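You operate a simulated robot arm through the tools that you are given. There is no shell and no other tool. Be economical: measure what you need, move in short steps, check, and stop when the job is done.

Carry out the task below with a simulated robot arm. There is one attempt and no reset: what you move stays moved.

## Task
Close the warmer drawer. Fetch the white plug and stand it on the bottom shelf of the sloping rack. Put one of the nut plates from the top of the nutrunner bench on the shelf under the test box. Turn the nutrunner program dial to 1. Take the door hinge c and put it on the parts cell of the long tray. Put the orange tag on the top of the nutrunner bench. Open the yellow lid. Do these in whatever order suits. What stands upright is to be set down upright.

It is judged by the outcome, as a careful person would: the job done as asked, and still so three seconds after it is handed in. It fails if anything else is knocked over, pushed out of place, dropped, spilled or broken. Lids that push on must go on centred and level and be pressed home; caps that screw on are set level and turned clockwise until they are tight.

## Robot
A 7-joint arm with a two-finger parallel gripper on a trunk, on a base that drives. Base frame: it is fixed to the floor where the robot stands at the start and does not move with it; the origin is under the middle of the robot, x ahead of it, y to its left, z up. Readings come in m, rad, newtons and seconds.
Its first joint turns from -2.007 to 2.007 rad. Places, roughly: warmer drawer [0.6, 0.2, 0.7]; bottom shelf of the sloping rack [-2.2, -2, 0.3]; shelf under the test box [8.6, -2.1, 0.2]; nutrunner program dial [6.6, -1.6, 0.9]; Parts cell of the long tray [2.5, -3, 0.7]; top of the nutrunner bench [7.1, -1.5, 0.8]; yellow lid [-3.3, -1.7, 0.9]; nut plate [7.5, -1.75, 0.75]; door hinge C [6.25, -1.5, 0.75]; orange tag [8.25, -2.25, 1]. Payload 3.91 kg.
The tool frame sits at the grasp point between the pads (the TCP): z along the fingers, y along the line on which they close. The tips reach 0.03 m beyond it. Largest opening 0.11 m; finger width 0.02, thickness 0.01; the body of the gripper, 0.048 by 0.112 m, starts 0.055 m behind the TCP.
Orientation is that of the tool frame in the base frame, as [roll, pitch, yaw] about the fixed x, y, z axes, in that order (R = Rz(yaw) Ry(pitch) Rx(roll)). With the fingers straight down and closing along the base's y, the tool's x points along the base's -x, its y along +y and its z along -z.

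## Interface
- The arm moves only by the tool nudge_tool. Its argument "motion" is a list of rows, each an object of numbers (a shift or turn left out is 0, a gripper value left out holds the last): "x", "y", "z": the shift along the base's x, y, z in m; "ax", "ay", "az": the turn, a rotation vector about the base's x, y, z in rad; "fingers": the gripper command, from -1 (shut) to 1 (fully open), values between in proportion. In form: [{"x": .., "y": .., "z": .., "ax": .., "ay": .., "az": .., "fingers": ..}, ...]. A call has 1 to 20 rows; each row shifts and turns the commanded pose from where the row before left it. A row lasts 0.2 s, in which the tool goes at most 0.05 m and 0.15 rad; a call with a longer step from one row to the next is refused whole, and so is a gripper value outside its range. Where a pose cannot be reached the arm comes as near as it can. A force on the tool above 40 N (or 10 N above the force at the start of the call, whichever is more), or a blocked arm, ends the call early, and 0.2 s more pass. Each finger travels about 0.108 m/s and halts on what it meets, pressing with about 22 N; the grip force reading is that of the motor and also rises with nothing between the fingers. The clock runs only during rows and for 0.2 s after the last one: add rows that do not move to give the fingers time. The reply holds the time, the measured pose of the TCP, the force on the tool along the base axes, the opening and the grip force, in the units named above and with some noise.
- Cameras (640 x 400 px; columns grow to the right, rows downward): "scene" is now at [0.0206, 0.1614, 1.4594]; the picture's right is [0.09, -1.00, 0.00], its down [-0.74, -0.07, -0.67] and it looks along [0.67, 0.06, -0.74] (base axes); focal length 273 px, centre (320, 200). "wrist" rides on the gripper at [0.072, 0.017, -0.103] in the tool frame; the picture's right is [-0.23, 0.97, 0.00], its down [-0.76, -0.18, -0.62] and it looks along [-0.61, -0.14, 0.78] (tool axes); focal length 222 px, centre (320, 200). There is no depth. A picture from a camera that has moved, and an enlarged one, comes with that camera's place and axes in the base frame and with its lens.
- get_image(camera): a new picture of that camera. It takes no simulated time.
- raise_lower(by): slides the trunk up (or, below 0, down) by that many m; the arm and the scene camera ride with it, the base frame stays. It gives what a move gives, with no picture.
- drive_base(legs): drives the robot by 1 to 6 legs, each [ahead, turn to the left] in m and rad, along the robot's own axes; the way and the turn of a leg run together, so that a leg with both is an arc; at most 1.5 m and 3.142 rad a leg. The arm and the cameras ride along, it lands a little off, and it stops where it bumps. It gives what a move gives.
- turn_head(pan, tilt): turns the head with the scene camera to pan (to the left, within 2.705 rad either way) and tilt (down, from -0.506 to 1.204), counted from straight ahead of the robot. It gives what a move gives.
- enlarge(camera, box): a new picture of the part [left, top, right, bottom] of that camera's present view, enlarged. It takes no simulated time.
- finish_job(): hands the job in; it is judged then, once.

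Work in short steps. Places have to be worked out from the pictures, the camera data and where the tool is seen: move nearer, look again, correct. Check each grasp and each placing, and mend what went wrong. You have 175 turns and 146 pictures in all, those below and enlarged ones among them. Open the gripper and draw the arm clear of the work before you hand the job in, unless the task says otherwise; then end with one line.

The tools are called after "Emit:" by a JSON object that holds its "op" and its "data". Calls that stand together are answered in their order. nudge_tool: Moves the arm, as the interface text tells. Its arguments: {"type":"object","properties":{"motion":{"type":"array","items":{"type":"object","properties":{"x":{"type":"number"},"y":{"type":"number"},"z":{"type":"number"},"ax":{"type":"number"},"ay":{"type":"number"},"az":{"type":"number"},"fingers":{"type":"number"}}}}},"required":["motion"]} The other tools are called the same way: raise_lower (by) slides the trunk up or down; drive_base (legs) drives the base; turn_head (pan, tilt) turns the head that bears the scene camera; get_image (camera) takes a picture; enlarge (camera, box) takes an enlarged picture of a part of a camera's view; finish_job () hands the job in.

At the start:

```text
time: 0.0
tool_pos: [0.4606, 0.2312, 1.1378]
tool_rot: [3.141, 0.0, -3.141]
wrist_force: [0.1, 0.2, -0.5]
gripper_width: 0.1099
grip_force: 0.0
trunk travel left (down, up): [-0.575, 0.415]
robot x, y, heading: [0.0021, 0.0021, 0.002]
head pan, tilt: [0.087, 0.838]
```

scene: 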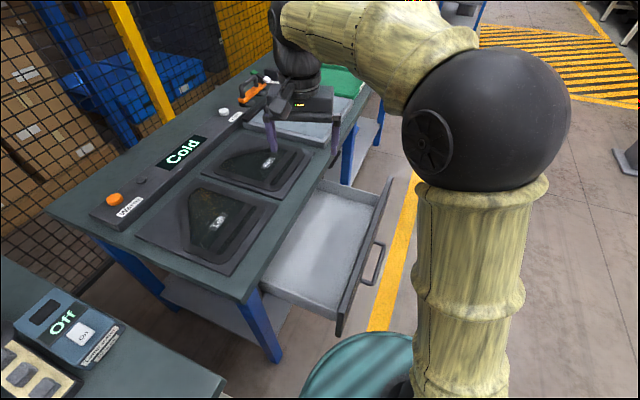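
wrist: 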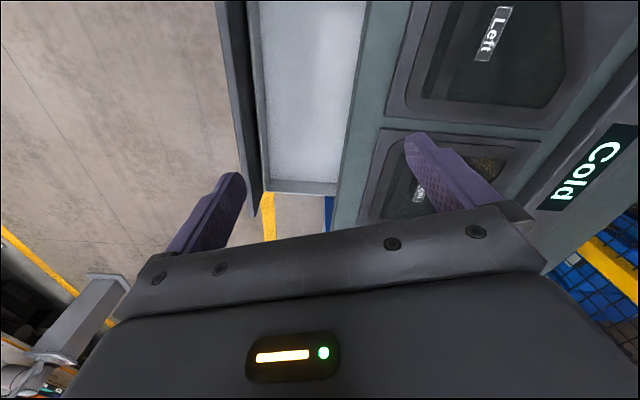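

The drawer front seems to run from about (0.26,0.14) to (0.79,-0.04), with its normal pointing towards -y. I'll move the tool in front of it with the fingers shut, staying high, and look again.

Emit:
{"op": "nudge_tool", "data": {"motion": [{"y": -0.05, "fingers": -1}, {"y": -0.05}, {"y": -0.05}, {"y": -0.05}, {"y": -0.05}, {"y": -0.05}, {"z": -0.05}, {"z": -0.05}, {"z": -0.05}, {"x": 0.01}]}}

Emit:
{"op": "get_image", "data": {"camera": "scene"}}

Emit:
{"op": "get_image", "data": {"camera": "wrist"}}

```text
time: 2.2
tool_pos: [0.4709, -0.068, 0.9882]
tool_rot: [3.14, 0.0, 3.14]
wrist_force: [-0.2, -0.7, -0.6]
gripper_width: 0.0
grip_force: 21.7
trunk travel left (down, up): [-0.575, 0.415]
robot x, y, heading: [-0.004, 0.0005, -0.003]
head pan, tilt: [0.087, 0.838]
```

```text
143 pictures are left
camera scene: at [0.0208, 0.1614, 1.4594], right [0.09, -1.0, 0.0], down [-0.74, -0.07, -0.67], along [0.67, 0.06, -0.74], focal length 273 px, centre (320, 200)
```

scene: 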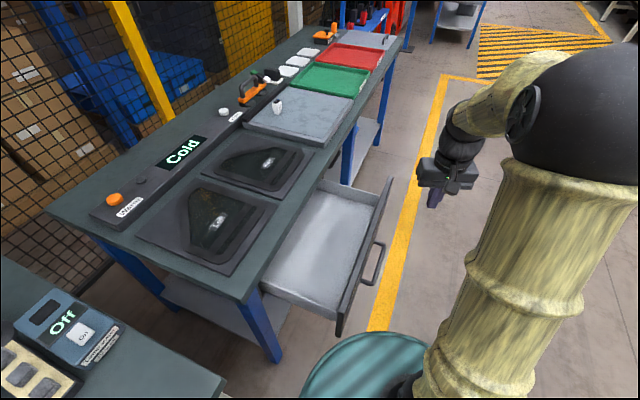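

```text
142 pictures are left
camera wrist: at [0.3971, -0.0507, 1.0909], right [0.23, 0.97, 0.0], down [0.76, -0.18, 0.62], along [0.61, -0.14, -0.78], focal length 222 px, centre (320, 200)
```

wrist: 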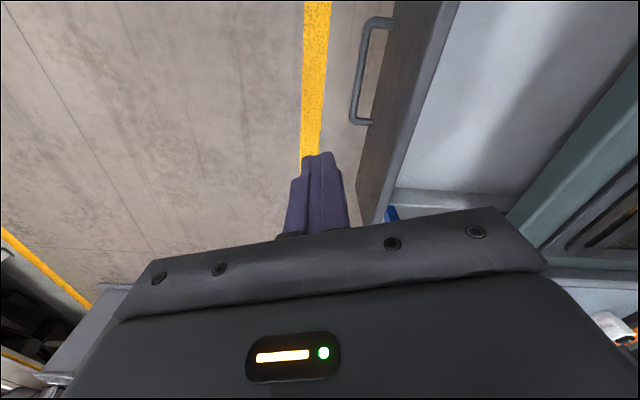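

The handle bar looks to be centred near (0.485,0.01,0.65), the push direction is about (0.28,0.96), and the travel is about 0.23. I'll turn the tool so the gripper's thin side faces the bench, then lower it in front of the handle.

Emit:
{"op": "nudge_tool", "data": {"motion": [{"y": -0.02, "az": 0.145}, {"az": 0.145}, {"az": 0.145}, {"az": 0.145}, {"az": 0.145}, {"az": 0.145}, {"az": 0.145}, {"az": 0.145}, {"az": 0.13}, {"z": -0.05}, {"z": -0.05}, {"z": -0.05}, {"z": -0.05}, {"z": -0.05}, {"z": -0.05}, {"z": -0.03}]}}

Emit:
{"op": "get_image", "data": {"camera": "scene"}}

Emit:
{"op": "get_image", "data": {"camera": "wrist"}}

```text
time: 5.6
tool_pos: [0.4705, -0.0888, 0.6597]
tool_rot: [3.142, 0.001, -1.853]
wrist_force: [-0.3, -0.5, 0.3]
gripper_width: 0.0
grip_force: 22.0
trunk travel left (down, up): [-0.575, 0.415]
robot x, y, heading: [-0.0005, 0.0005, 0.004]
head pan, tilt: [0.087, 0.838]
```

```text
141 pictures are left
camera scene: at [0.0209, 0.1613, 1.4595], right [0.09, -1.0, 0.0], down [-0.74, -0.07, -0.67], along [0.67, 0.06, -0.74], focal length 273 px, centre (320, 200)
```

scene: 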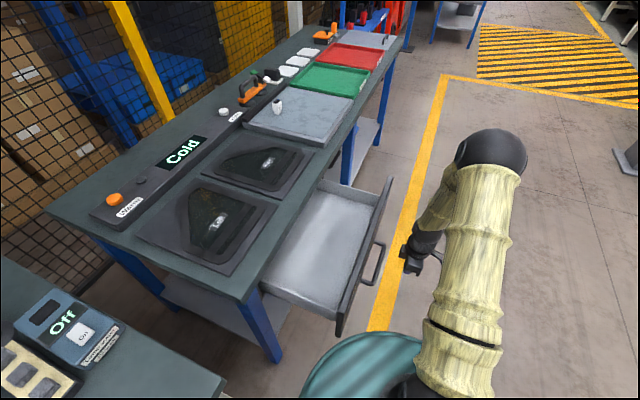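

```text
140 pictures are left
camera wrist: at [0.4331, -0.1526, 0.7618], right [-0.87, 0.49, 0.0], down [0.38, 0.68, 0.62], along [0.3, 0.54, -0.78], focal length 222 px, centre (320, 200)
```

wrist: 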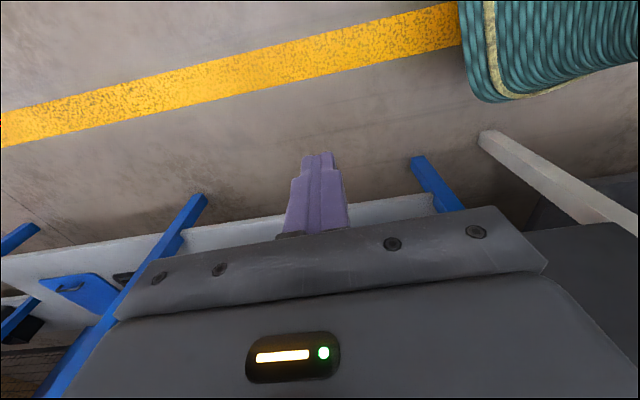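

The fingers are in front of the handle at its height. I'll push gently along (0.28,0.96).

Emit:
{"op": "nudge_tool", "data": {"motion": [{"x": 0.0084, "y": 0.0288}, {"x": 0.0084, "y": 0.0288}, {"x": 0.0084, "y": 0.0288}, {"x": 0.0084, "y": 0.0288}, {"x": 0.0084, "y": 0.0288}]}}

Emit:
{"op": "get_image", "data": {"camera": "scene"}}

```text
time: 6.8
tool_pos: [0.5124, 0.0564, 0.6582]
tool_rot: [-3.141, -0.001, -1.849]
wrist_force: [-0.5, -1.1, -0.1]
gripper_width: 0.0
grip_force: 21.6
trunk travel left (down, up): [-0.575, 0.415]
robot x, y, heading: [-0.0024, 0.0016, 0.0]
head pan, tilt: [0.087, 0.838]
```

```text
139 pictures are left
camera scene: at [0.0207, 0.1622, 1.4593], right [0.09, -1.0, 0.0], down [-0.74, -0.07, -0.67], along [0.67, 0.06, -0.74], focal length 273 px, centre (320, 200)
```

scene: 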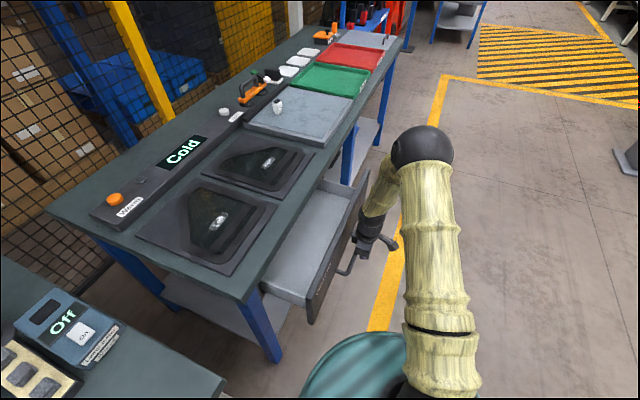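

The drawer is closing, with about 0.12 m left. I'll keep pushing until it stops.

Emit:
{"op": "nudge_tool", "data": {"motion": [{"x": 0.0084, "y": 0.0288}, {"x": 0.0084, "y": 0.0288}, {"x": 0.0084, "y": 0.0288}, {"x": 0.0056, "y": 0.0192}, {"x": 0.0056, "y": 0.0192}, {"x": 0.0056, "y": 0.0192}, {"x": 0.0056, "y": 0.0192}]}}

Emit:
{"op": "get_image", "data": {"camera": "scene"}}

```text
time: 8.4
tool_pos: [0.5595, 0.2187, 0.6575]
tool_rot: [3.139, 0.001, -1.852]
wrist_force: [-1.2, -2.5, 0.7]
gripper_width: 0.0
grip_force: 22.0
trunk travel left (down, up): [-0.575, 0.415]
robot x, y, heading: [-0.0029, 0.0027, 0.003]
head pan, tilt: [0.087, 0.838]
```

```text
138 pictures are left
camera scene: at [0.0205, 0.1611, 1.4595], right [0.09, -1.0, 0.0], down [-0.74, -0.06, -0.67], along [0.67, 0.06, -0.74], focal length 273 px, centre (320, 200)
```

scene: 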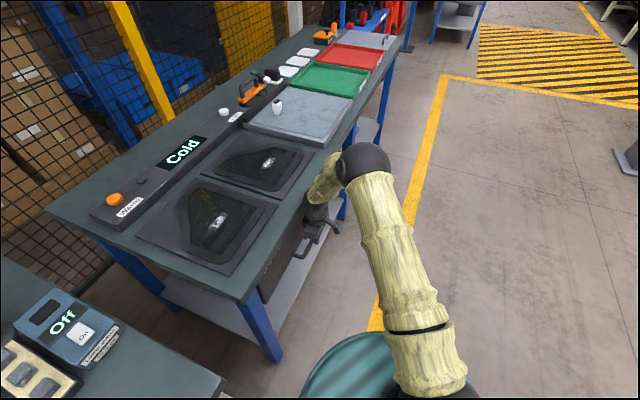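

It's nearly closed, with no stop felt yet. I'll push a little further.

Emit:
{"op": "nudge_tool", "data": {"motion": [{"x": 0.0028, "y": 0.0096}, {"x": 0.0028, "y": 0.0096}, {"x": 0.0028, "y": 0.0096}, {"x": 0.0028, "y": 0.0096}, {"x": 0.0028, "y": 0.0096}]}}

Emit:
{"op": "enlarge", "data": {"camera": "scene", "box": [200, 130, 400, 350]}}

```text
time: 9.6
tool_pos: [0.5583, 0.2183, 0.6576]
tool_rot: [3.124, -0.023, -1.879]
wrist_force: [-1.1, -0.6, 0.1]
gripper_width: 0.0002
grip_force: 22.0
trunk travel left (down, up): [-0.575, 0.415]
robot x, y, heading: [-0.0023, 0.0019, -0.012]
head pan, tilt: [0.087, 0.838]
```

```text
1.82 times, centred on (300, 240) of scene
camera zoom: at [-0.0088, 0.1085, 1.468], right [0.08, -1.0, -0.04], down [-0.73, -0.03, -0.69], along [0.68, 0.08, -0.73], focal length 497 px, centre (356, 127)
```

zoom: 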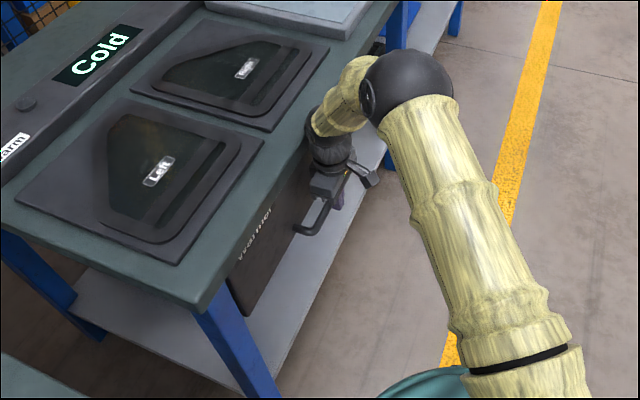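

The robot itself leaned back, so the drawer is at its stop. I'll back off along the push line.

Emit:
{"op": "nudge_tool", "data": {"motion": [{"x": -0.0084, "y": -0.0288}, {"x": -0.0084, "y": -0.0288}, {"x": -0.0084, "y": -0.0288}, {"x": -0.0084, "y": -0.0288}, {"x": -0.0084, "y": -0.0288}]}}

Emit:
{"op": "get_image", "data": {"camera": "scene"}}

```text
time: 10.8
tool_pos: [0.5313, 0.1224, 0.6593]
tool_rot: [3.141, 0.003, -1.851]
wrist_force: [-1.0, -0.6, -0.8]
gripper_width: 0.0
grip_force: 21.8
trunk travel left (down, up): [-0.575, 0.415]
robot x, y, heading: [0.001, -0.0015, 0.001]
head pan, tilt: [0.087, 0.838]
```

```text
136 pictures are left
camera scene: at [0.0212, 0.1608, 1.4594], right [0.09, -1.0, 0.0], down [-0.74, -0.07, -0.67], along [0.67, 0.06, -0.74], focal length 273 px, centre (320, 200)
```

scene: 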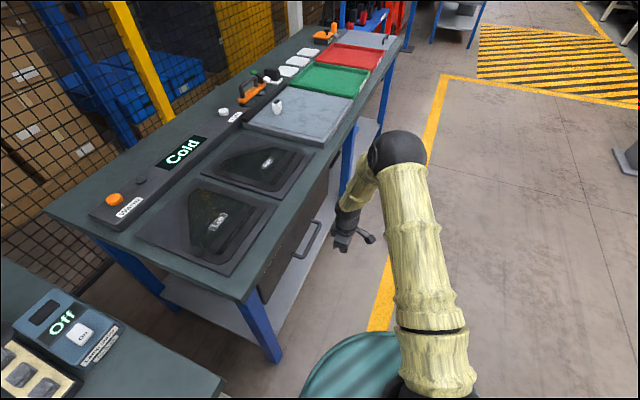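

The drawer is closed. The plug's place isn't given, so I'll take an enlarged look at the white things on this bench.

Emit:
{"op": "enlarge", "data": {"camera": "scene", "box": [200, 20, 400, 145]}}

```text
3.20 times, centred on (300, 82) of scene
camera zoom: at [0.0212, 0.1608, 1.4594], right [0.09, -1.0, 0.0], down [-0.74, -0.07, -0.67], along [0.67, 0.06, -0.74], focal length 875 px, centre (384, 576)
```

zoom: 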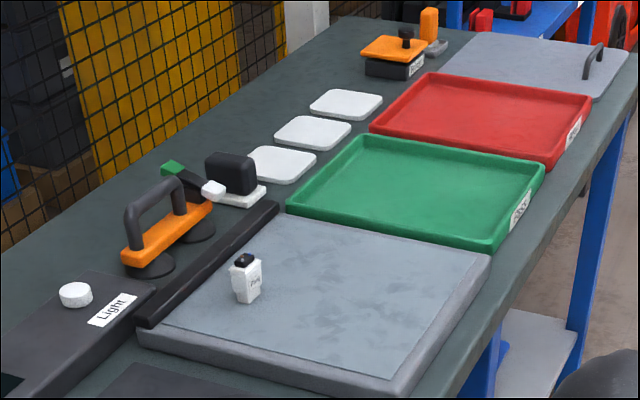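

A white block with a label stands on the grey plate. I'll zoom in on it.

Emit:
{"op": "enlarge", "data": {"camera": "scene", "box": [262, 92, 294, 120]}}

Emit:
{"op": "turn_head", "data": {"pan": 0.087, "tilt": 0.35}}

Emit:
{"op": "get_image", "data": {"camera": "scene"}}

```text
14.29 times, centred on (278, 106) of scene
camera zoom: at [0.0212, 0.1608, 1.4594], right [0.09, -1.0, 0.0], down [-0.74, -0.07, -0.67], along [0.67, 0.06, -0.74], focal length 3906 px, centre (920, 1543)
```

zoom: 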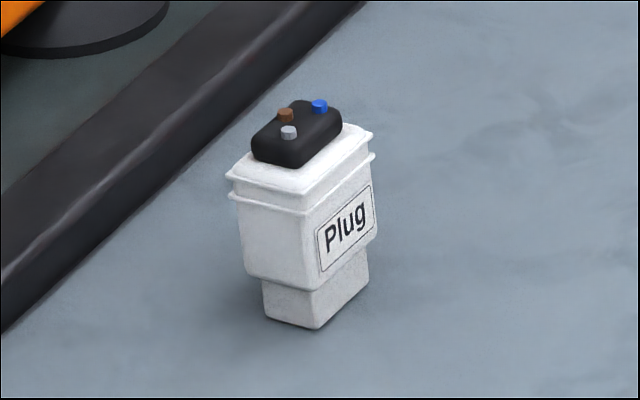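

```text
time: 11.7
tool_pos: [0.5306, 0.1241, 0.6591]
tool_rot: [3.141, 0.0, -1.849]
wrist_force: [0.0, -0.2, 0.4]
gripper_width: 0.0
grip_force: 21.7
trunk travel left (down, up): [-0.575, 0.415]
robot x, y, heading: [0.0009, -0.0022, 0.003]
head pan, tilt: [0.087, 0.351]
```

```text
133 pictures are left
camera scene: at [0.0337, 0.1621, 1.502], right [0.09, -1.0, 0.0], down [-0.34, -0.03, -0.94], along [0.94, 0.08, -0.34], focal length 273 px, centre (320, 200)
```

scene: 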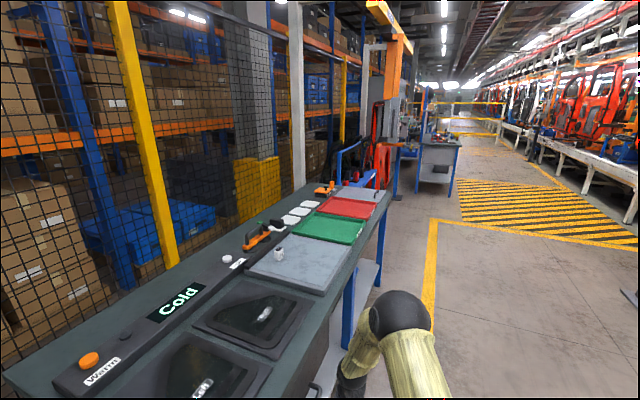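

That's the plug, standing upright at about (1.08,0.45) on the plate. I'll lift and tuck the arm and undo the tool's turn before driving along the bench.

Emit:
{"op": "nudge_tool", "data": {"motion": [{"z": 0.05, "y": -0.03}, {"z": 0.05, "y": -0.03}, {"z": 0.05}, {"z": 0.05}, {"z": 0.05}, {"z": 0.05}, {"z": 0.05}, {"z": 0.05}, {"z": 0.04, "az": -0.145}, {"az": -0.145}, {"az": -0.145}, {"az": -0.145}, {"az": -0.145, "x": -0.03}, {"az": -0.145, "x": -0.03}, {"az": -0.145, "x": -0.03}, {"az": -0.145}, {"az": -0.13}]}}

Emit:
{"op": "drive_base", "data": {"legs": [[0, -0.21], [0.97, 0], [0, 1.49]]}}

Emit:
{"op": "turn_head", "data": {"pan": 0.0, "tilt": 0.75}}

Emit:
{"op": "get_image", "data": {"camera": "scene"}}

Emit:
{"op": "get_image", "data": {"camera": "wrist"}}

```text
refused: row 1 steps farther than a row can; nothing moved
```

```text
time: 18.7
tool_pos: [1.474, -0.0782, 0.6593]
tool_rot: [-3.13, -0.021, -1.838]
wrist_force: [-0.2, 0.7, -0.5]
gripper_width: 0.0002
grip_force: 22.2
trunk travel left (down, up): [-0.575, 0.415]
robot x, y, heading: [0.9432, -0.2003, 0.051]
head pan, tilt: [0.087, 0.351]
stopped in leg 3: the robot was blocked; the commanded pose is now the measured one
```

```text
time: 19.6
tool_pos: [1.4733, -0.0772, 0.6595]
tool_rot: [-3.13, -0.02, -1.838]
wrist_force: [0.0, 0.1, -0.8]
gripper_width: 0.0
grip_force: 22.2
trunk travel left (down, up): [-0.575, 0.415]
robot x, y, heading: [0.9444, -0.203, 0.049]
head pan, tilt: [0.0, 0.75]
```

```text
132 pictures are left
camera scene: at [0.96, -0.0491, 1.4668], right [0.05, -1.0, 0.0], down [-0.68, -0.03, -0.73], along [0.73, 0.04, -0.68], focal length 273 px, centre (320, 200)
```

scene: 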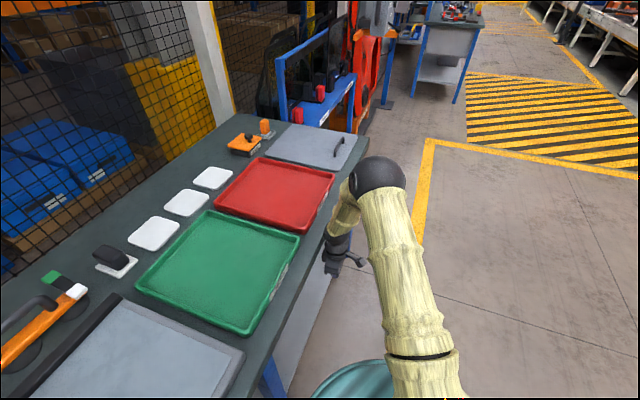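

```text
131 pictures are left
camera wrist: at [1.4369, -0.1405, 0.763], right [-0.88, 0.48, -0.01], down [0.37, 0.7, 0.61], along [0.3, 0.53, -0.79], focal length 222 px, centre (320, 200)
```

wrist: 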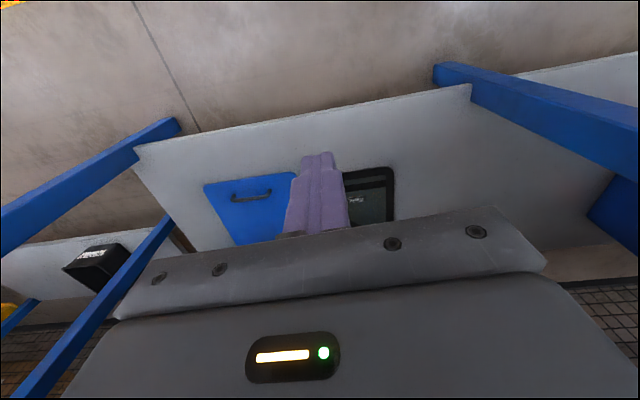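

The lift was refused, and the later turn brought the gripper against the bench edge. Nothing seems displaced. I'll draw the arm away, then lift it with smaller steps.

Emit:
{"op": "nudge_tool", "data": {"motion": [{"y": -0.045, "x": -0.01}, {"y": -0.045, "x": -0.01}, {"y": -0.045, "x": -0.01}, {"z": 0.05}, {"z": 0.05}, {"z": 0.05}, {"z": 0.05}, {"z": 0.05}, {"z": 0.05}, {"z": 0.05}, {"z": 0.05}, {"z": 0.04}]}}

Emit:
{"op": "nudge_tool", "data": {"motion": [{"az": -0.145}, {"az": -0.145}, {"az": -0.145}, {"az": -0.145}, {"az": -0.145}, {"az": -0.145}, {"az": -0.145}, {"az": -0.145}, {"az": -0.09}, {"y": 0.04}, {"y": 0.04}]}}

```text
time: 22.2
tool_pos: [1.445, -0.2125, 1.0994]
tool_rot: [-3.132, -0.02, -1.838]
wrist_force: [-0.4, 0.7, -0.1]
gripper_width: 0.0
grip_force: 21.7
trunk travel left (down, up): [-0.575, 0.415]
robot x, y, heading: [0.9461, -0.2039, 0.044]
head pan, tilt: [0.0, 0.75]
```

```text
time: 24.6
tool_pos: [1.4451, -0.1297, 1.0974]
tool_rot: [-3.131, -0.02, -3.089]
wrist_force: [0.5, 0.4, 0.1]
gripper_width: 0.0
grip_force: 21.8
trunk travel left (down, up): [-0.575, 0.415]
robot x, y, heading: [0.9452, -0.2029, 0.048]
head pan, tilt: [0.0, 0.75]
```

The arm is now high and straight. I'll turn to face the bench and look.

Emit:
{"op": "drive_base", "data": {"legs": [[0, 1.24]]}}

Emit:
{"op": "get_image", "data": {"camera": "scene"}}

Emit:
{"op": "get_image", "data": {"camera": "wrist"}}

```text
time: 28.1
tool_pos: [1.0299, 0.2965, 1.0973]
tool_rot: [-3.132, -0.021, -1.831]
wrist_force: [-0.4, -0.5, 0.4]
gripper_width: 0.0
grip_force: 22.2
trunk travel left (down, up): [-0.575, 0.415]
robot x, y, heading: [0.943, -0.2026, 1.308]
head pan, tilt: [0.0, 0.75]
```

```text
130 pictures are left
camera scene: at [0.8042, -0.1386, 1.4664], right [0.97, -0.26, 0.0], down [-0.18, -0.66, -0.73], along [0.19, 0.71, -0.68], focal length 273 px, centre (320, 200)
```

scene: 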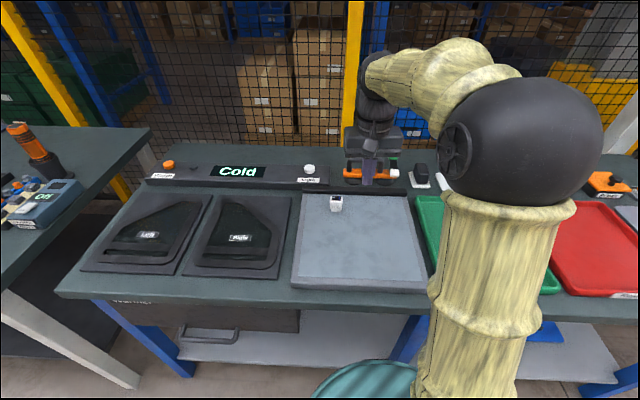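

```text
129 pictures are left
camera wrist: at [0.9932, 0.2336, 1.2024], right [-0.88, 0.47, -0.01], down [0.36, 0.7, 0.61], along [0.3, 0.53, -0.79], focal length 222 px, centre (320, 200)
```

wrist: 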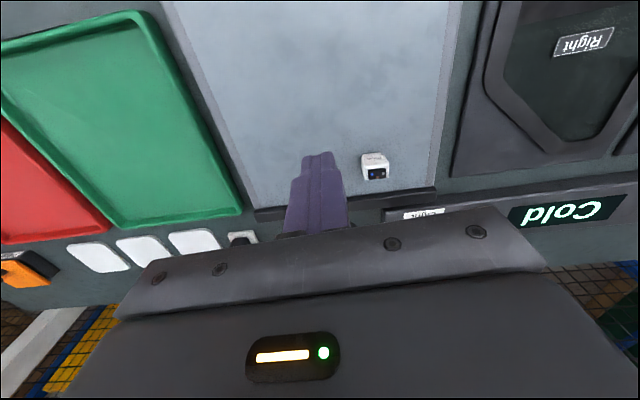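

The two views put the plug at about (1.005,0.42), with its centre near z=0.89. I'll zoom in for its facing.

Emit:
{"op": "enlarge", "data": {"camera": "wrist", "box": [335, 135, 415, 195]}}

Emit:
{"op": "enlarge", "data": {"camera": "scene", "box": [300, 170, 380, 220]}}

```text
6.67 times, centred on (375, 165) of wrist
camera zoom: at [0.9932, 0.2336, 1.2024], right [-0.88, 0.47, -0.01], down [0.36, 0.7, 0.61], along [0.3, 0.53, -0.79], focal length 1481 px, centre (-47, 433)
```

zoom: 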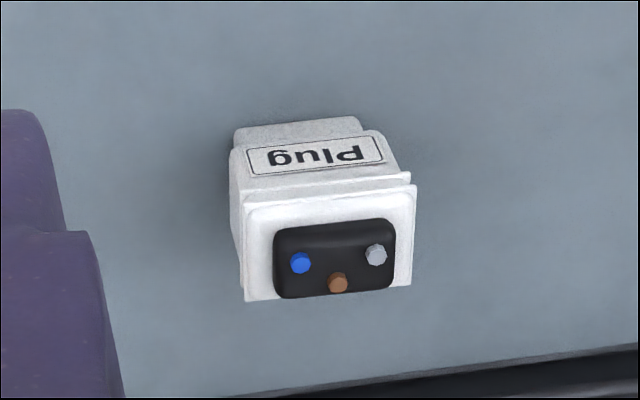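

```text
8.00 times, centred on (340, 195) of scene
camera zoom: at [0.8042, -0.1386, 1.4664], right [0.97, -0.26, 0.0], down [-0.18, -0.66, -0.73], along [0.19, 0.71, -0.68], focal length 2187 px, centre (160, 240)
```

zoom: 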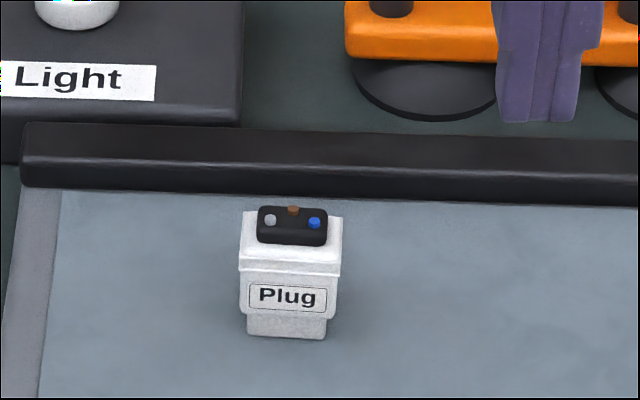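

The plug's flange is centred at (1.0035,0.417,0.92), turned about 6° from the gripper. I'll open the fingers, align, and move above it.

Emit:
{"op": "nudge_tool", "data": {"motion": [{"x": -0.0135, "y": 0.04, "fingers": 1}, {"x": -0.013, "y": 0.04, "az": -0.1}, {"y": 0.0395, "ax": 0.0218, "ay": 0.0042}, {"z": -0.04}, {"z": -0.03}, {}]}}

Emit:
{"op": "get_image", "data": {"camera": "wrist"}}

Emit:
{"op": "enlarge", "data": {"camera": "scene", "box": [280, 120, 400, 220]}}

```text
time: 29.5
tool_pos: [1.0033, 0.4179, 1.028]
tool_rot: [3.139, -0.002, -1.931]
wrist_force: [-0.2, 0.5, 0.6]
gripper_width: 0.1098
grip_force: 0.0
trunk travel left (down, up): [-0.575, 0.415]
robot x, y, heading: [0.9426, -0.2024, 1.311]
head pan, tilt: [0.0, 0.75]
```

```text
126 pictures are left
camera wrist: at [0.9609, 0.3555, 1.1315], right [-0.83, 0.56, 0.0], down [0.44, 0.65, 0.62], along [0.34, 0.52, -0.78], focal length 222 px, centre (320, 200)
```

wrist: 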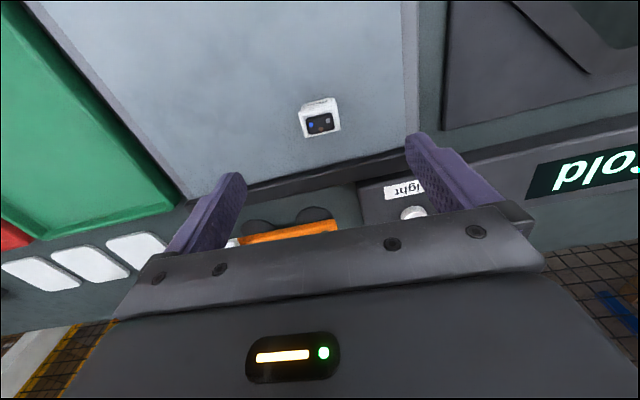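

```text
4.00 times, centred on (340, 170) of scene
camera zoom: at [0.8043, -0.1384, 1.4664], right [0.97, -0.26, 0.0], down [-0.18, -0.66, -0.73], along [0.19, 0.71, -0.68], focal length 1094 px, centre (240, 320)
```

zoom: 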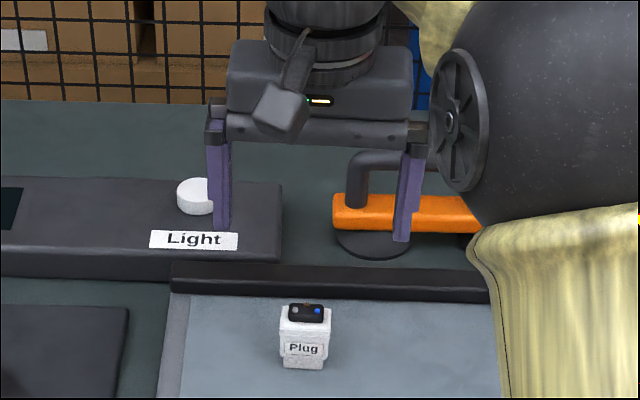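

The estimate is confirmed. I'll descend to z=0.915 and close.

Emit:
{"op": "nudge_tool", "data": {"motion": [{"z": -0.04, "x": -0.002}, {"z": -0.04}, {"z": -0.033}, {"fingers": -1}, {"fingers": -1}, {"fingers": -1}]}}

Emit:
{"op": "get_image", "data": {"camera": "wrist"}}

Emit:
{"op": "enlarge", "data": {"camera": "scene", "box": [280, 150, 400, 225]}}

```text
time: 30.9
tool_pos: [1.0015, 0.4172, 0.9147]
tool_rot: [3.141, -0.002, -1.932]
wrist_force: [0.2, 0.0, 0.1]
gripper_width: 0.0353
grip_force: 22.0
trunk travel left (down, up): [-0.575, 0.415]
robot x, y, heading: [0.9454, -0.2031, 1.308]
head pan, tilt: [0.0, 0.75]
```

```text
124 pictures are left
camera wrist: at [0.9591, 0.3547, 1.0188], right [-0.83, 0.56, 0.0], down [0.44, 0.65, 0.62], along [0.34, 0.52, -0.78], focal length 222 px, centre (320, 200)
```

wrist: 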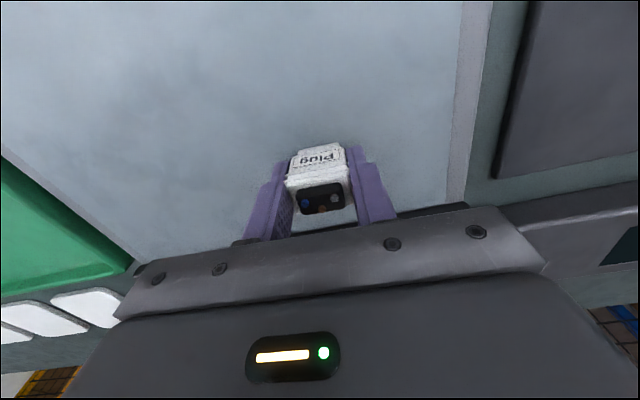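

```text
5.33 times, centred on (340, 188) of scene
camera zoom: at [0.8043, -0.1385, 1.4664], right [0.97, -0.26, 0.0], down [-0.18, -0.66, -0.73], along [0.19, 0.71, -0.68], focal length 1458 px, centre (213, 267)
```

zoom: 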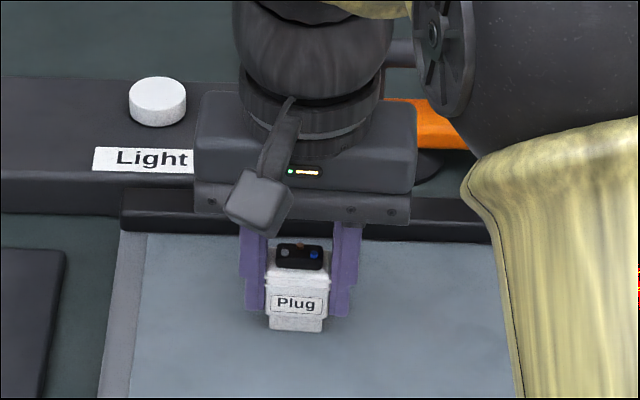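

The plug is held (opening 0.035). I'll lift it, draw it in, back off from the bench and look towards the rack.

Emit:
{"op": "nudge_tool", "data": {"motion": [{"z": 0.04}, {"z": 0.05}, {"z": 0.05}, {"z": 0.05}, {"y": -0.045, "x": -0.01}, {"y": -0.045, "x": -0.01}, {"y": -0.045, "x": -0.01}]}}

Emit:
{"op": "drive_base", "data": {"legs": [[-0.5, 0], [0, 2.2]]}}

Emit:
{"op": "turn_head", "data": {"pan": 0.2, "tilt": 0.4}}

Emit:
{"op": "get_image", "data": {"camera": "scene"}}

```text
time: 32.5
tool_pos: [0.9716, 0.2802, 1.1062]
tool_rot: [3.139, 0.0, -1.929]
wrist_force: [-0.8, -0.1, -0.3]
gripper_width: 0.0352
grip_force: 21.6
trunk travel left (down, up): [-0.575, 0.415]
robot x, y, heading: [0.9456, -0.2017, 1.309]
head pan, tilt: [0.0, 0.75]
```

```text
time: 40.7
tool_pos: [0.4061, -0.947, 1.1043]
tool_rot: [3.139, -0.001, 0.27]
wrist_force: [0.3, 0.2, -0.9]
gripper_width: 0.0353
grip_force: 22.1
trunk travel left (down, up): [-0.575, 0.415]
robot x, y, heading: [0.8132, -0.6822, -2.772]
head pan, tilt: [0.0, 0.75]
```

```text
time: 41.5
tool_pos: [0.4059, -0.9478, 1.1057]
tool_rot: [3.14, -0.002, 0.27]
wrist_force: [0.0, 0.4, 0.4]
gripper_width: 0.0352
grip_force: 22.0
trunk travel left (down, up): [-0.575, 0.415]
robot x, y, heading: [0.8081, -0.6853, -2.769]
head pan, tilt: [0.201, 0.4]
```

```text
122 pictures are left
camera scene: at [0.8473, -0.8535, 1.4975], right [-0.54, 0.84, 0.0], down [0.33, 0.21, -0.92], along [-0.78, -0.49, -0.39], focal length 273 px, centre (320, 200)
```

scene: 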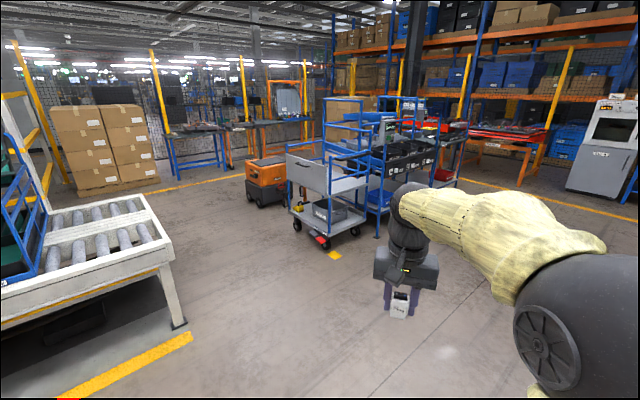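

The rack should appear near pixel (375,190), behind the blue trolley. I'll zoom in there.

Emit:
{"op": "enlarge", "data": {"camera": "scene", "box": [240, 80, 480, 260]}}

```text
2.22 times, centred on (360, 170) of scene
camera zoom: at [0.8473, -0.8535, 1.4975], right [-0.54, 0.84, 0.0], down [0.33, 0.21, -0.92], along [-0.78, -0.49, -0.39], focal length 608 px, centre (231, 267)
```

zoom: 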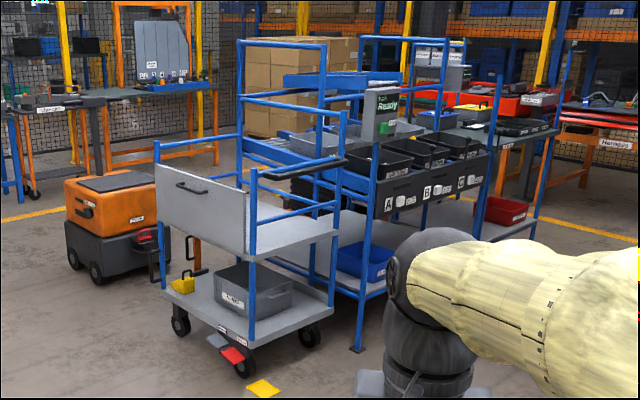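

I'll drive along the free aisle, roughly y=-0.75, to face the bin rack from the front.

Emit:
{"op": "drive_base", "data": {"legs": [[0, -0.35], [1.4, 0], [1.0, 0], [0, 1.1]]}}

Emit:
{"op": "turn_head", "data": {"pan": 0.0, "tilt": 0.55}}

Emit:
{"op": "get_image", "data": {"camera": "scene"}}

```text
time: 57.1
tool_pos: [-1.7095, -1.1844, 1.1061]
tool_rot: [3.141, -0.001, 1.01]
wrist_force: [-0.5, 1.1, -0.4]
gripper_width: 0.0352
grip_force: 22.1
trunk travel left (down, up): [-0.575, 0.415]
robot x, y, heading: [-1.5835, -0.7149, -2.032]
head pan, tilt: [0.201, 0.4]
```

```text
time: 57.9
tool_pos: [-1.7103, -1.1841, 1.104]
tool_rot: [3.14, -0.001, 1.013]
wrist_force: [-0.4, -0.9, -0.4]
gripper_width: 0.0348
grip_force: 22.0
trunk travel left (down, up): [-0.575, 0.415]
robot x, y, heading: [-1.5888, -0.7146, -2.035]
head pan, tilt: [0.0, 0.55]
```

```text
120 pictures are left
camera scene: at [-1.4624, -0.8088, 1.4839], right [-0.9, 0.44, 0.0], down [0.23, 0.47, -0.85], along [-0.38, -0.76, -0.52], focal length 273 px, centre (320, 200)
```

scene: 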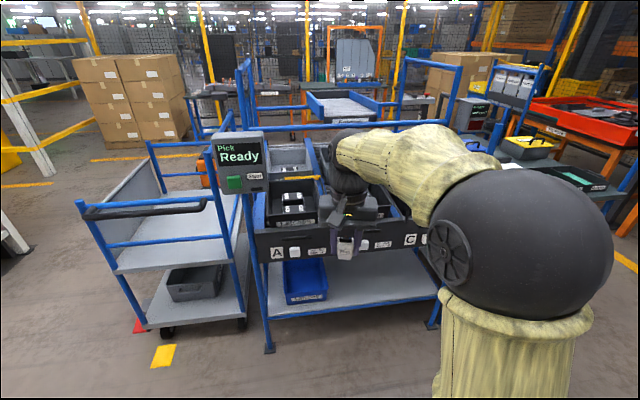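

This is the pick rack. Its bottom shelf is at z≈0.3 and the black A/B/C board hangs over its front edge. The plug will need a slanted grip, so I'll look right for a flat surface where I can regrasp it, and for the yellow lid.

Emit:
{"op": "turn_head", "data": {"pan": -0.7, "tilt": 0.5}}

Emit:
{"op": "get_image", "data": {"camera": "scene"}}

```text
time: 59.0
tool_pos: [-1.7099, -1.1848, 1.105]
tool_rot: [3.139, -0.003, 1.012]
wrist_force: [0.3, -0.4, -0.4]
gripper_width: 0.0352
grip_force: 22.2
trunk travel left (down, up): [-0.575, 0.415]
robot x, y, heading: [-1.5927, -0.7165, -2.034]
head pan, tilt: [-0.7, 0.499]
```

```text
119 pictures are left
camera scene: at [-1.506, -0.7647, 1.4884], right [-0.4, 0.92, 0.0], down [0.44, 0.19, -0.88], along [-0.81, -0.35, -0.48], focal length 273 px, centre (320, 200)
```

scene: 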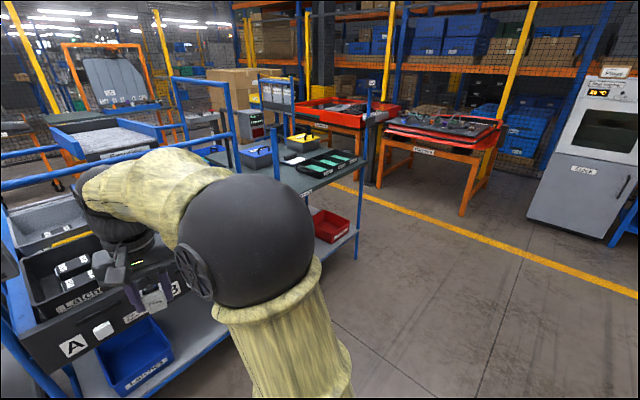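

The yellow lid is on a toolbox at about (-3.25,-1.65), on the next bench, which also has free top surface for regrasping. I'll drive over there.

Emit:
{"op": "drive_base", "data": {"legs": [[0, -1.05], [1.2, 0], [0, 0.7]]}}

Emit:
{"op": "turn_head", "data": {"pan": 0.4, "tilt": 0.7}}

Emit:
{"op": "get_image", "data": {"camera": "scene"}}

```text
time: 69.0
tool_pos: [-3.1717, -1.0739, 1.1096]
tool_rot: [-3.139, 0.002, 0.354]
wrist_force: [-0.1, -0.7, 0.1]
gripper_width: 0.0351
grip_force: 22.2
trunk travel left (down, up): [-0.575, 0.415]
robot x, y, heading: [-2.7906, -0.7824, -2.667]
head pan, tilt: [-0.7, 0.499]
stopped in leg 3: the robot was blocked; the commanded pose is now the measured one
```

```text
time: 70.3
tool_pos: [-3.1718, -1.0745, 1.108]
tool_rot: [3.141, 0.0, 0.357]
wrist_force: [0.1, 0.3, -0.2]
gripper_width: 0.0353
grip_force: 22.5
trunk travel left (down, up): [-0.575, 0.415]
robot x, y, heading: [-2.7944, -0.7804, -2.666]
head pan, tilt: [0.4, 0.7]
```

```text
118 pictures are left
camera scene: at [-2.7191, -0.9474, 1.4714], right [-0.77, 0.64, 0.0], down [0.41, 0.49, -0.77], along [-0.49, -0.59, -0.64], focal length 273 px, centre (320, 200)
```

scene: 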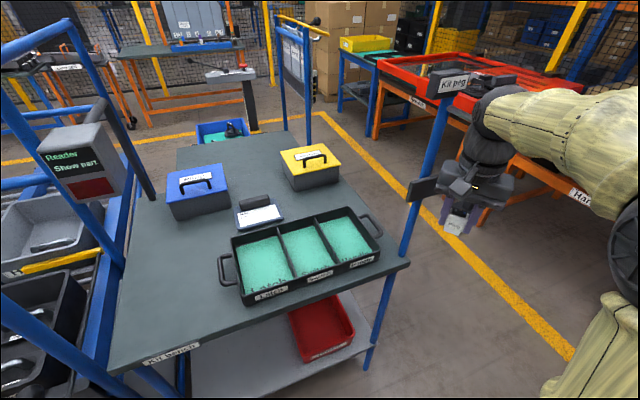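

The gripper touched the bracket on the peg post at the bench's right front corner. I'll draw the arm in radially and then look at what it touched.

Emit:
{"op": "nudge_tool", "data": {"motion": [{"x": 0.035, "y": 0.03}, {"x": 0.035, "y": 0.03}, {"x": 0.03, "y": 0.025}]}}

Emit:
{"op": "enlarge", "data": {"camera": "scene", "box": [360, 50, 520, 260]}}

```text
time: 71.1
tool_pos: [-3.0725, -0.9941, 1.1058]
tool_rot: [-3.139, 0.0, 0.357]
wrist_force: [0.0, 0.1, -0.3]
gripper_width: 0.0349
grip_force: 22.1
trunk travel left (down, up): [-0.575, 0.415]
robot x, y, heading: [-2.7929, -0.7817, -2.669]
head pan, tilt: [0.4, 0.7]
```

```text
1.90 times, centred on (440, 155) of scene
camera zoom: at [-2.7221, -0.9534, 1.4708], right [-0.77, 0.64, 0.0], down [0.41, 0.49, -0.77], along [-0.49, -0.59, -0.64], focal length 521 px, centre (91, 286)
```

zoom: 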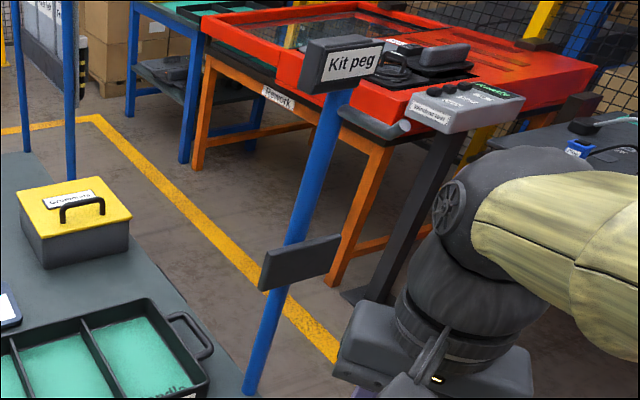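

The post is undisturbed. With the arm in at radius 0.35, I'll finish the turn to face the bench.

Emit:
{"op": "drive_base", "data": {"legs": [[0, 0.8]]}}

Emit:
{"op": "turn_head", "data": {"pan": 0.0, "tilt": 0.8}}

Emit:
{"op": "get_image", "data": {"camera": "scene"}}

Emit:
{"op": "get_image", "data": {"camera": "wrist"}}

```text
time: 73.6
tool_pos: [-2.8367, -1.1303, 1.1042]
tool_rot: [-3.139, -0.001, 1.156]
wrist_force: [-0.6, 0.0, 0.1]
gripper_width: 0.0352
grip_force: 22.2
trunk travel left (down, up): [-0.575, 0.415]
robot x, y, heading: [-2.7943, -0.7808, -1.869]
head pan, tilt: [0.4, 0.7]
```

```text
time: 74.5
tool_pos: [-2.8375, -1.1313, 1.1043]
tool_rot: [-3.139, -0.001, 1.155]
wrist_force: [-0.4, -0.2, -0.7]
gripper_width: 0.0352
grip_force: 22.4
trunk travel left (down, up): [-0.575, 0.415]
robot x, y, heading: [-2.7959, -0.7807, -1.863]
head pan, tilt: [0.0, 0.799]
```

```text
116 pictures are left
camera scene: at [-2.6514, -0.8444, 1.4625], right [-0.96, 0.29, 0.0], down [0.21, 0.69, -0.7], along [-0.2, -0.67, -0.72], focal length 273 px, centre (320, 200)
```

scene: 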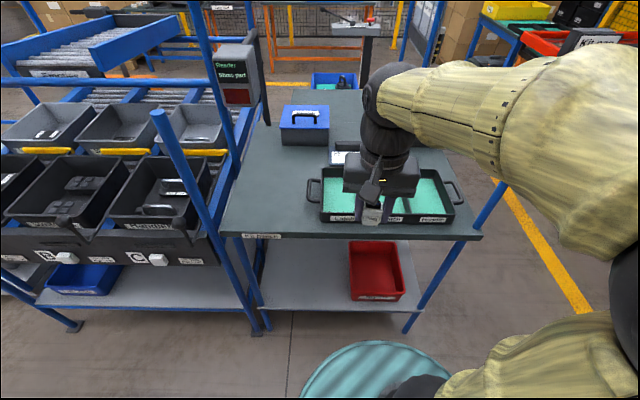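

```text
115 pictures are left
camera wrist: at [-2.7928, -1.0712, 1.208], right [0.8, -0.6, 0.0], down [-0.47, -0.63, 0.62], along [-0.38, -0.5, -0.78], focal length 222 px, centre (320, 200)
```

wrist: 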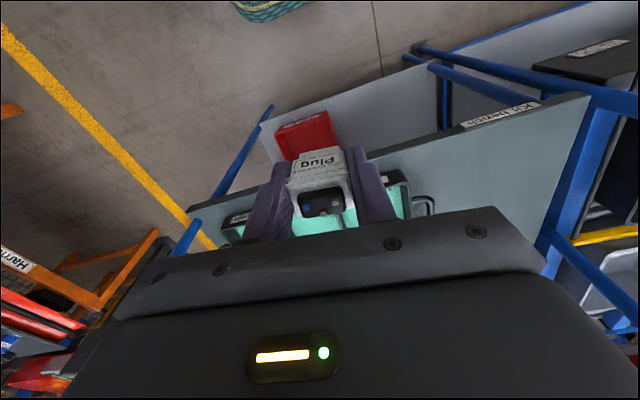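

There is free bench top at the left front, around (-2.74,-1.45). The rack post at (-2.5,-1.4) must be avoided. I'll drive 0.15 m nearer and bring the plug above that spot.

Emit:
{"op": "drive_base", "data": {"legs": [[0.15, 0]]}}

```text
time: 75.8
tool_pos: [-2.8804, -1.2737, 1.1058]
tool_rot: [-3.14, -0.003, 1.156]
wrist_force: [0.1, 0.1, 0.3]
gripper_width: 0.0351
grip_force: 22.3
trunk travel left (down, up): [-0.575, 0.415]
robot x, y, heading: [-2.8386, -0.9268, -1.861]
head pan, tilt: [0.0, 0.799]
```

Now I'll bring the plug over the free spot and lower it to just above the surface.

Emit:
{"op": "nudge_tool", "data": {"motion": [{"x": 0.03, "y": -0.035}, {"x": 0.03, "y": -0.035}, {"x": 0.03, "y": -0.035}, {"x": 0.03, "y": -0.035}, {"y": -0.036}, {"z": -0.05}, {"z": -0.05}, {"z": -0.05}, {"z": -0.03}, {}]}}

Emit:
{"op": "get_image", "data": {"camera": "wrist"}}

Emit:
{"op": "get_image", "data": {"camera": "scene"}}

```text
time: 78.0
tool_pos: [-2.7592, -1.4493, 0.9237]
tool_rot: [-3.137, -0.001, 1.156]
wrist_force: [0.4, 0.2, -0.5]
gripper_width: 0.0349
grip_force: 22.0
trunk travel left (down, up): [-0.575, 0.415]
robot x, y, heading: [-2.8371, -0.927, -1.867]
head pan, tilt: [0.0, 0.799]
```

```text
114 pictures are left
camera wrist: at [-2.7155, -1.39, 1.0266], right [0.8, -0.6, 0.0], down [-0.47, -0.63, 0.62], along [-0.38, -0.5, -0.78], focal length 222 px, centre (320, 200)
```

wrist: 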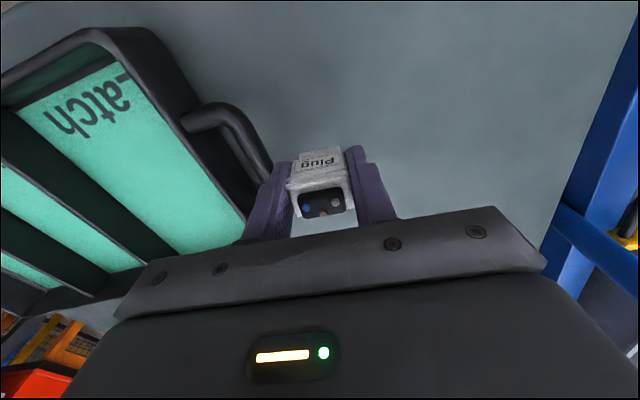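

```text
113 pictures are left
camera scene: at [-2.6944, -0.9867, 1.4624], right [-0.96, 0.29, 0.0], down [0.21, 0.69, -0.7], along [-0.2, -0.67, -0.72], focal length 273 px, centre (320, 200)
```

scene: 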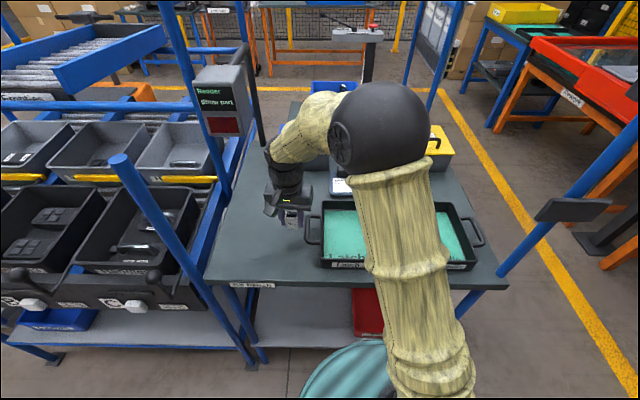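

The tray handle is near the left finger, so I'll shift a little away from it. Then I'll lower slowly until the plug touches.

Emit:
{"op": "nudge_tool", "data": {"motion": [{"x": 0.035, "y": -0.02}, {"z": -0.02}, {"z": -0.015}, {"z": -0.01}, {"z": -0.01}, {"z": -0.006}]}}

Emit:
{"op": "enlarge", "data": {"camera": "scene", "box": [240, 160, 360, 250]}}

```text
time: 79.2
tool_pos: [-2.7221, -1.4694, 0.8805]
tool_rot: [3.141, 0.006, 1.156]
wrist_force: [-2.3, 6.4, 17.0]
gripper_width: 0.0352
grip_force: 22.4
trunk travel left (down, up): [-0.575, 0.415]
robot x, y, heading: [-2.8364, -0.9242, -1.865]
head pan, tilt: [0.0, 0.799]
stopped in row 5: the force on the tool passed its limit (the readings are from after the stop); the commanded pose is now the measured one
```

```text
4.44 times, centred on (300, 205) of scene
camera zoom: at [-2.6948, -0.9844, 1.4626], right [-0.96, 0.29, 0.0], down [0.21, 0.69, -0.7], along [-0.2, -0.67, -0.72], focal length 1215 px, centre (409, 178)
```

zoom: 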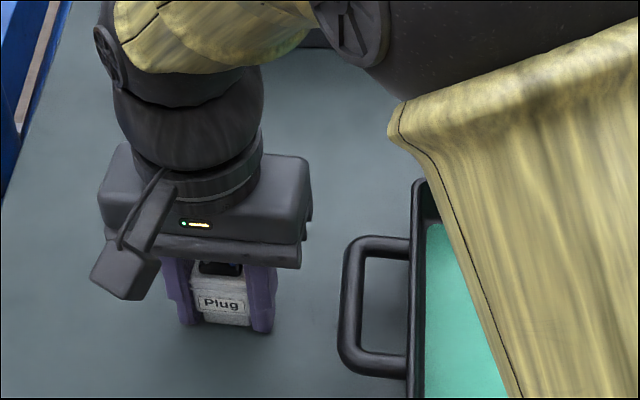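

The plug stands on the bench (contact at TCP z 0.88). I'll open slightly, tilt the tool about 0.7 rad around the plug so the fingers point forward and down, and regrip.

Emit:
{"op": "nudge_tool", "data": {"motion": [{"fingers": 0.25}, {"fingers": 0.25}, {"z": 0.003}, {"ax": -0.128, "ay": 0.056}, {"ax": -0.128, "ay": 0.056}, {"ax": -0.128, "ay": 0.056}, {"ax": -0.128, "ay": 0.056}, {"ax": -0.128, "ay": 0.056}, {}]}}

Emit:
{"op": "get_image", "data": {"camera": "wrist"}}

Emit:
{"op": "enlarge", "data": {"camera": "scene", "box": [240, 140, 360, 250]}}

```text
time: 81.2
tool_pos: [-2.7239, -1.4707, 0.8801]
tool_rot: [3.138, 0.703, 1.155]
wrist_force: [0.3, -0.4, 0.1]
gripper_width: 0.0686
grip_force: 0.1
trunk travel left (down, up): [-0.575, 0.415]
robot x, y, heading: [-2.8352, -0.9251, -1.862]
head pan, tilt: [0.0, 0.799]
```

```text
111 pictures are left
camera wrist: at [-2.6602, -1.3653, 0.9118], right [0.82, -0.55, 0.15], down [-0.24, -0.09, 0.97], along [-0.52, -0.83, -0.2], focal length 222 px, centre (320, 200)
```

wrist: 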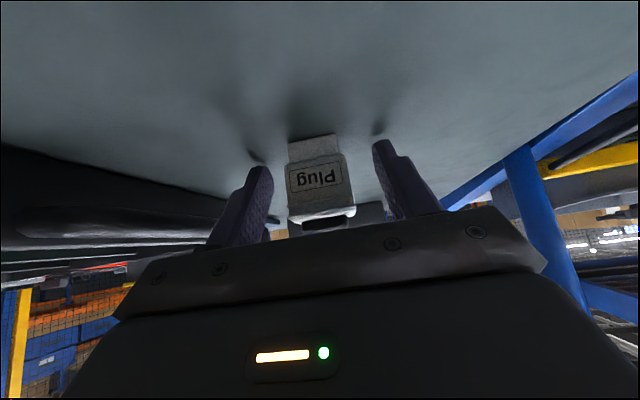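

```text
3.64 times, centred on (300, 195) of scene
camera zoom: at [-2.6941, -0.9866, 1.4622], right [-0.96, 0.29, 0.0], down [0.21, 0.69, -0.7], along [-0.2, -0.67, -0.72], focal length 994 px, centre (393, 218)
```

zoom: 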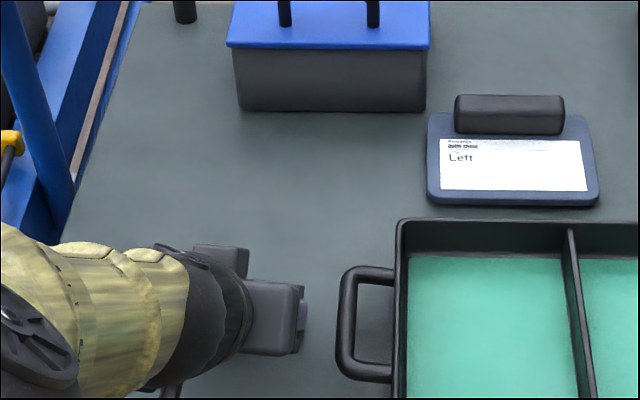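

The plug stands between the tilted fingers. I'll grip it and lift a little to check.

Emit:
{"op": "nudge_tool", "data": {"motion": [{"fingers": -1}, {"fingers": -1}, {"fingers": -1}, {"z": 0.03}, {"z": 0.03}]}}

Emit:
{"op": "get_image", "data": {"camera": "wrist"}}

```text
time: 82.4
tool_pos: [-2.7244, -1.4717, 0.941]
tool_rot: [3.139, 0.702, 1.156]
wrist_force: [-0.6, -0.3, -0.5]
gripper_width: 0.0352
grip_force: 21.9
trunk travel left (down, up): [-0.575, 0.415]
robot x, y, heading: [-2.8357, -0.9248, -1.867]
head pan, tilt: [0.0, 0.799]
```

```text
109 pictures are left
camera wrist: at [-2.6612, -1.3655, 0.9729], right [0.82, -0.55, 0.15], down [-0.24, -0.09, 0.97], along [-0.52, -0.83, -0.21], focal length 222 px, centre (320, 200)
```

wrist: 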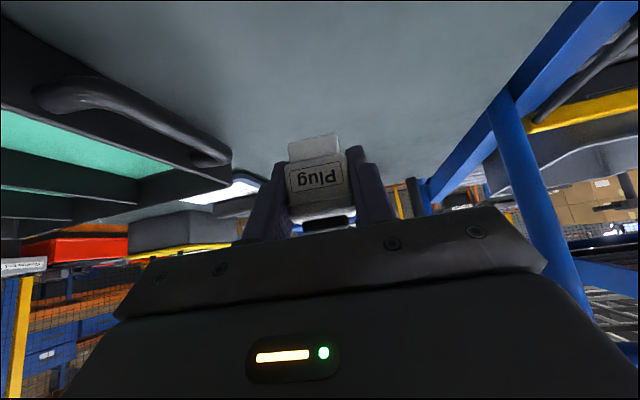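

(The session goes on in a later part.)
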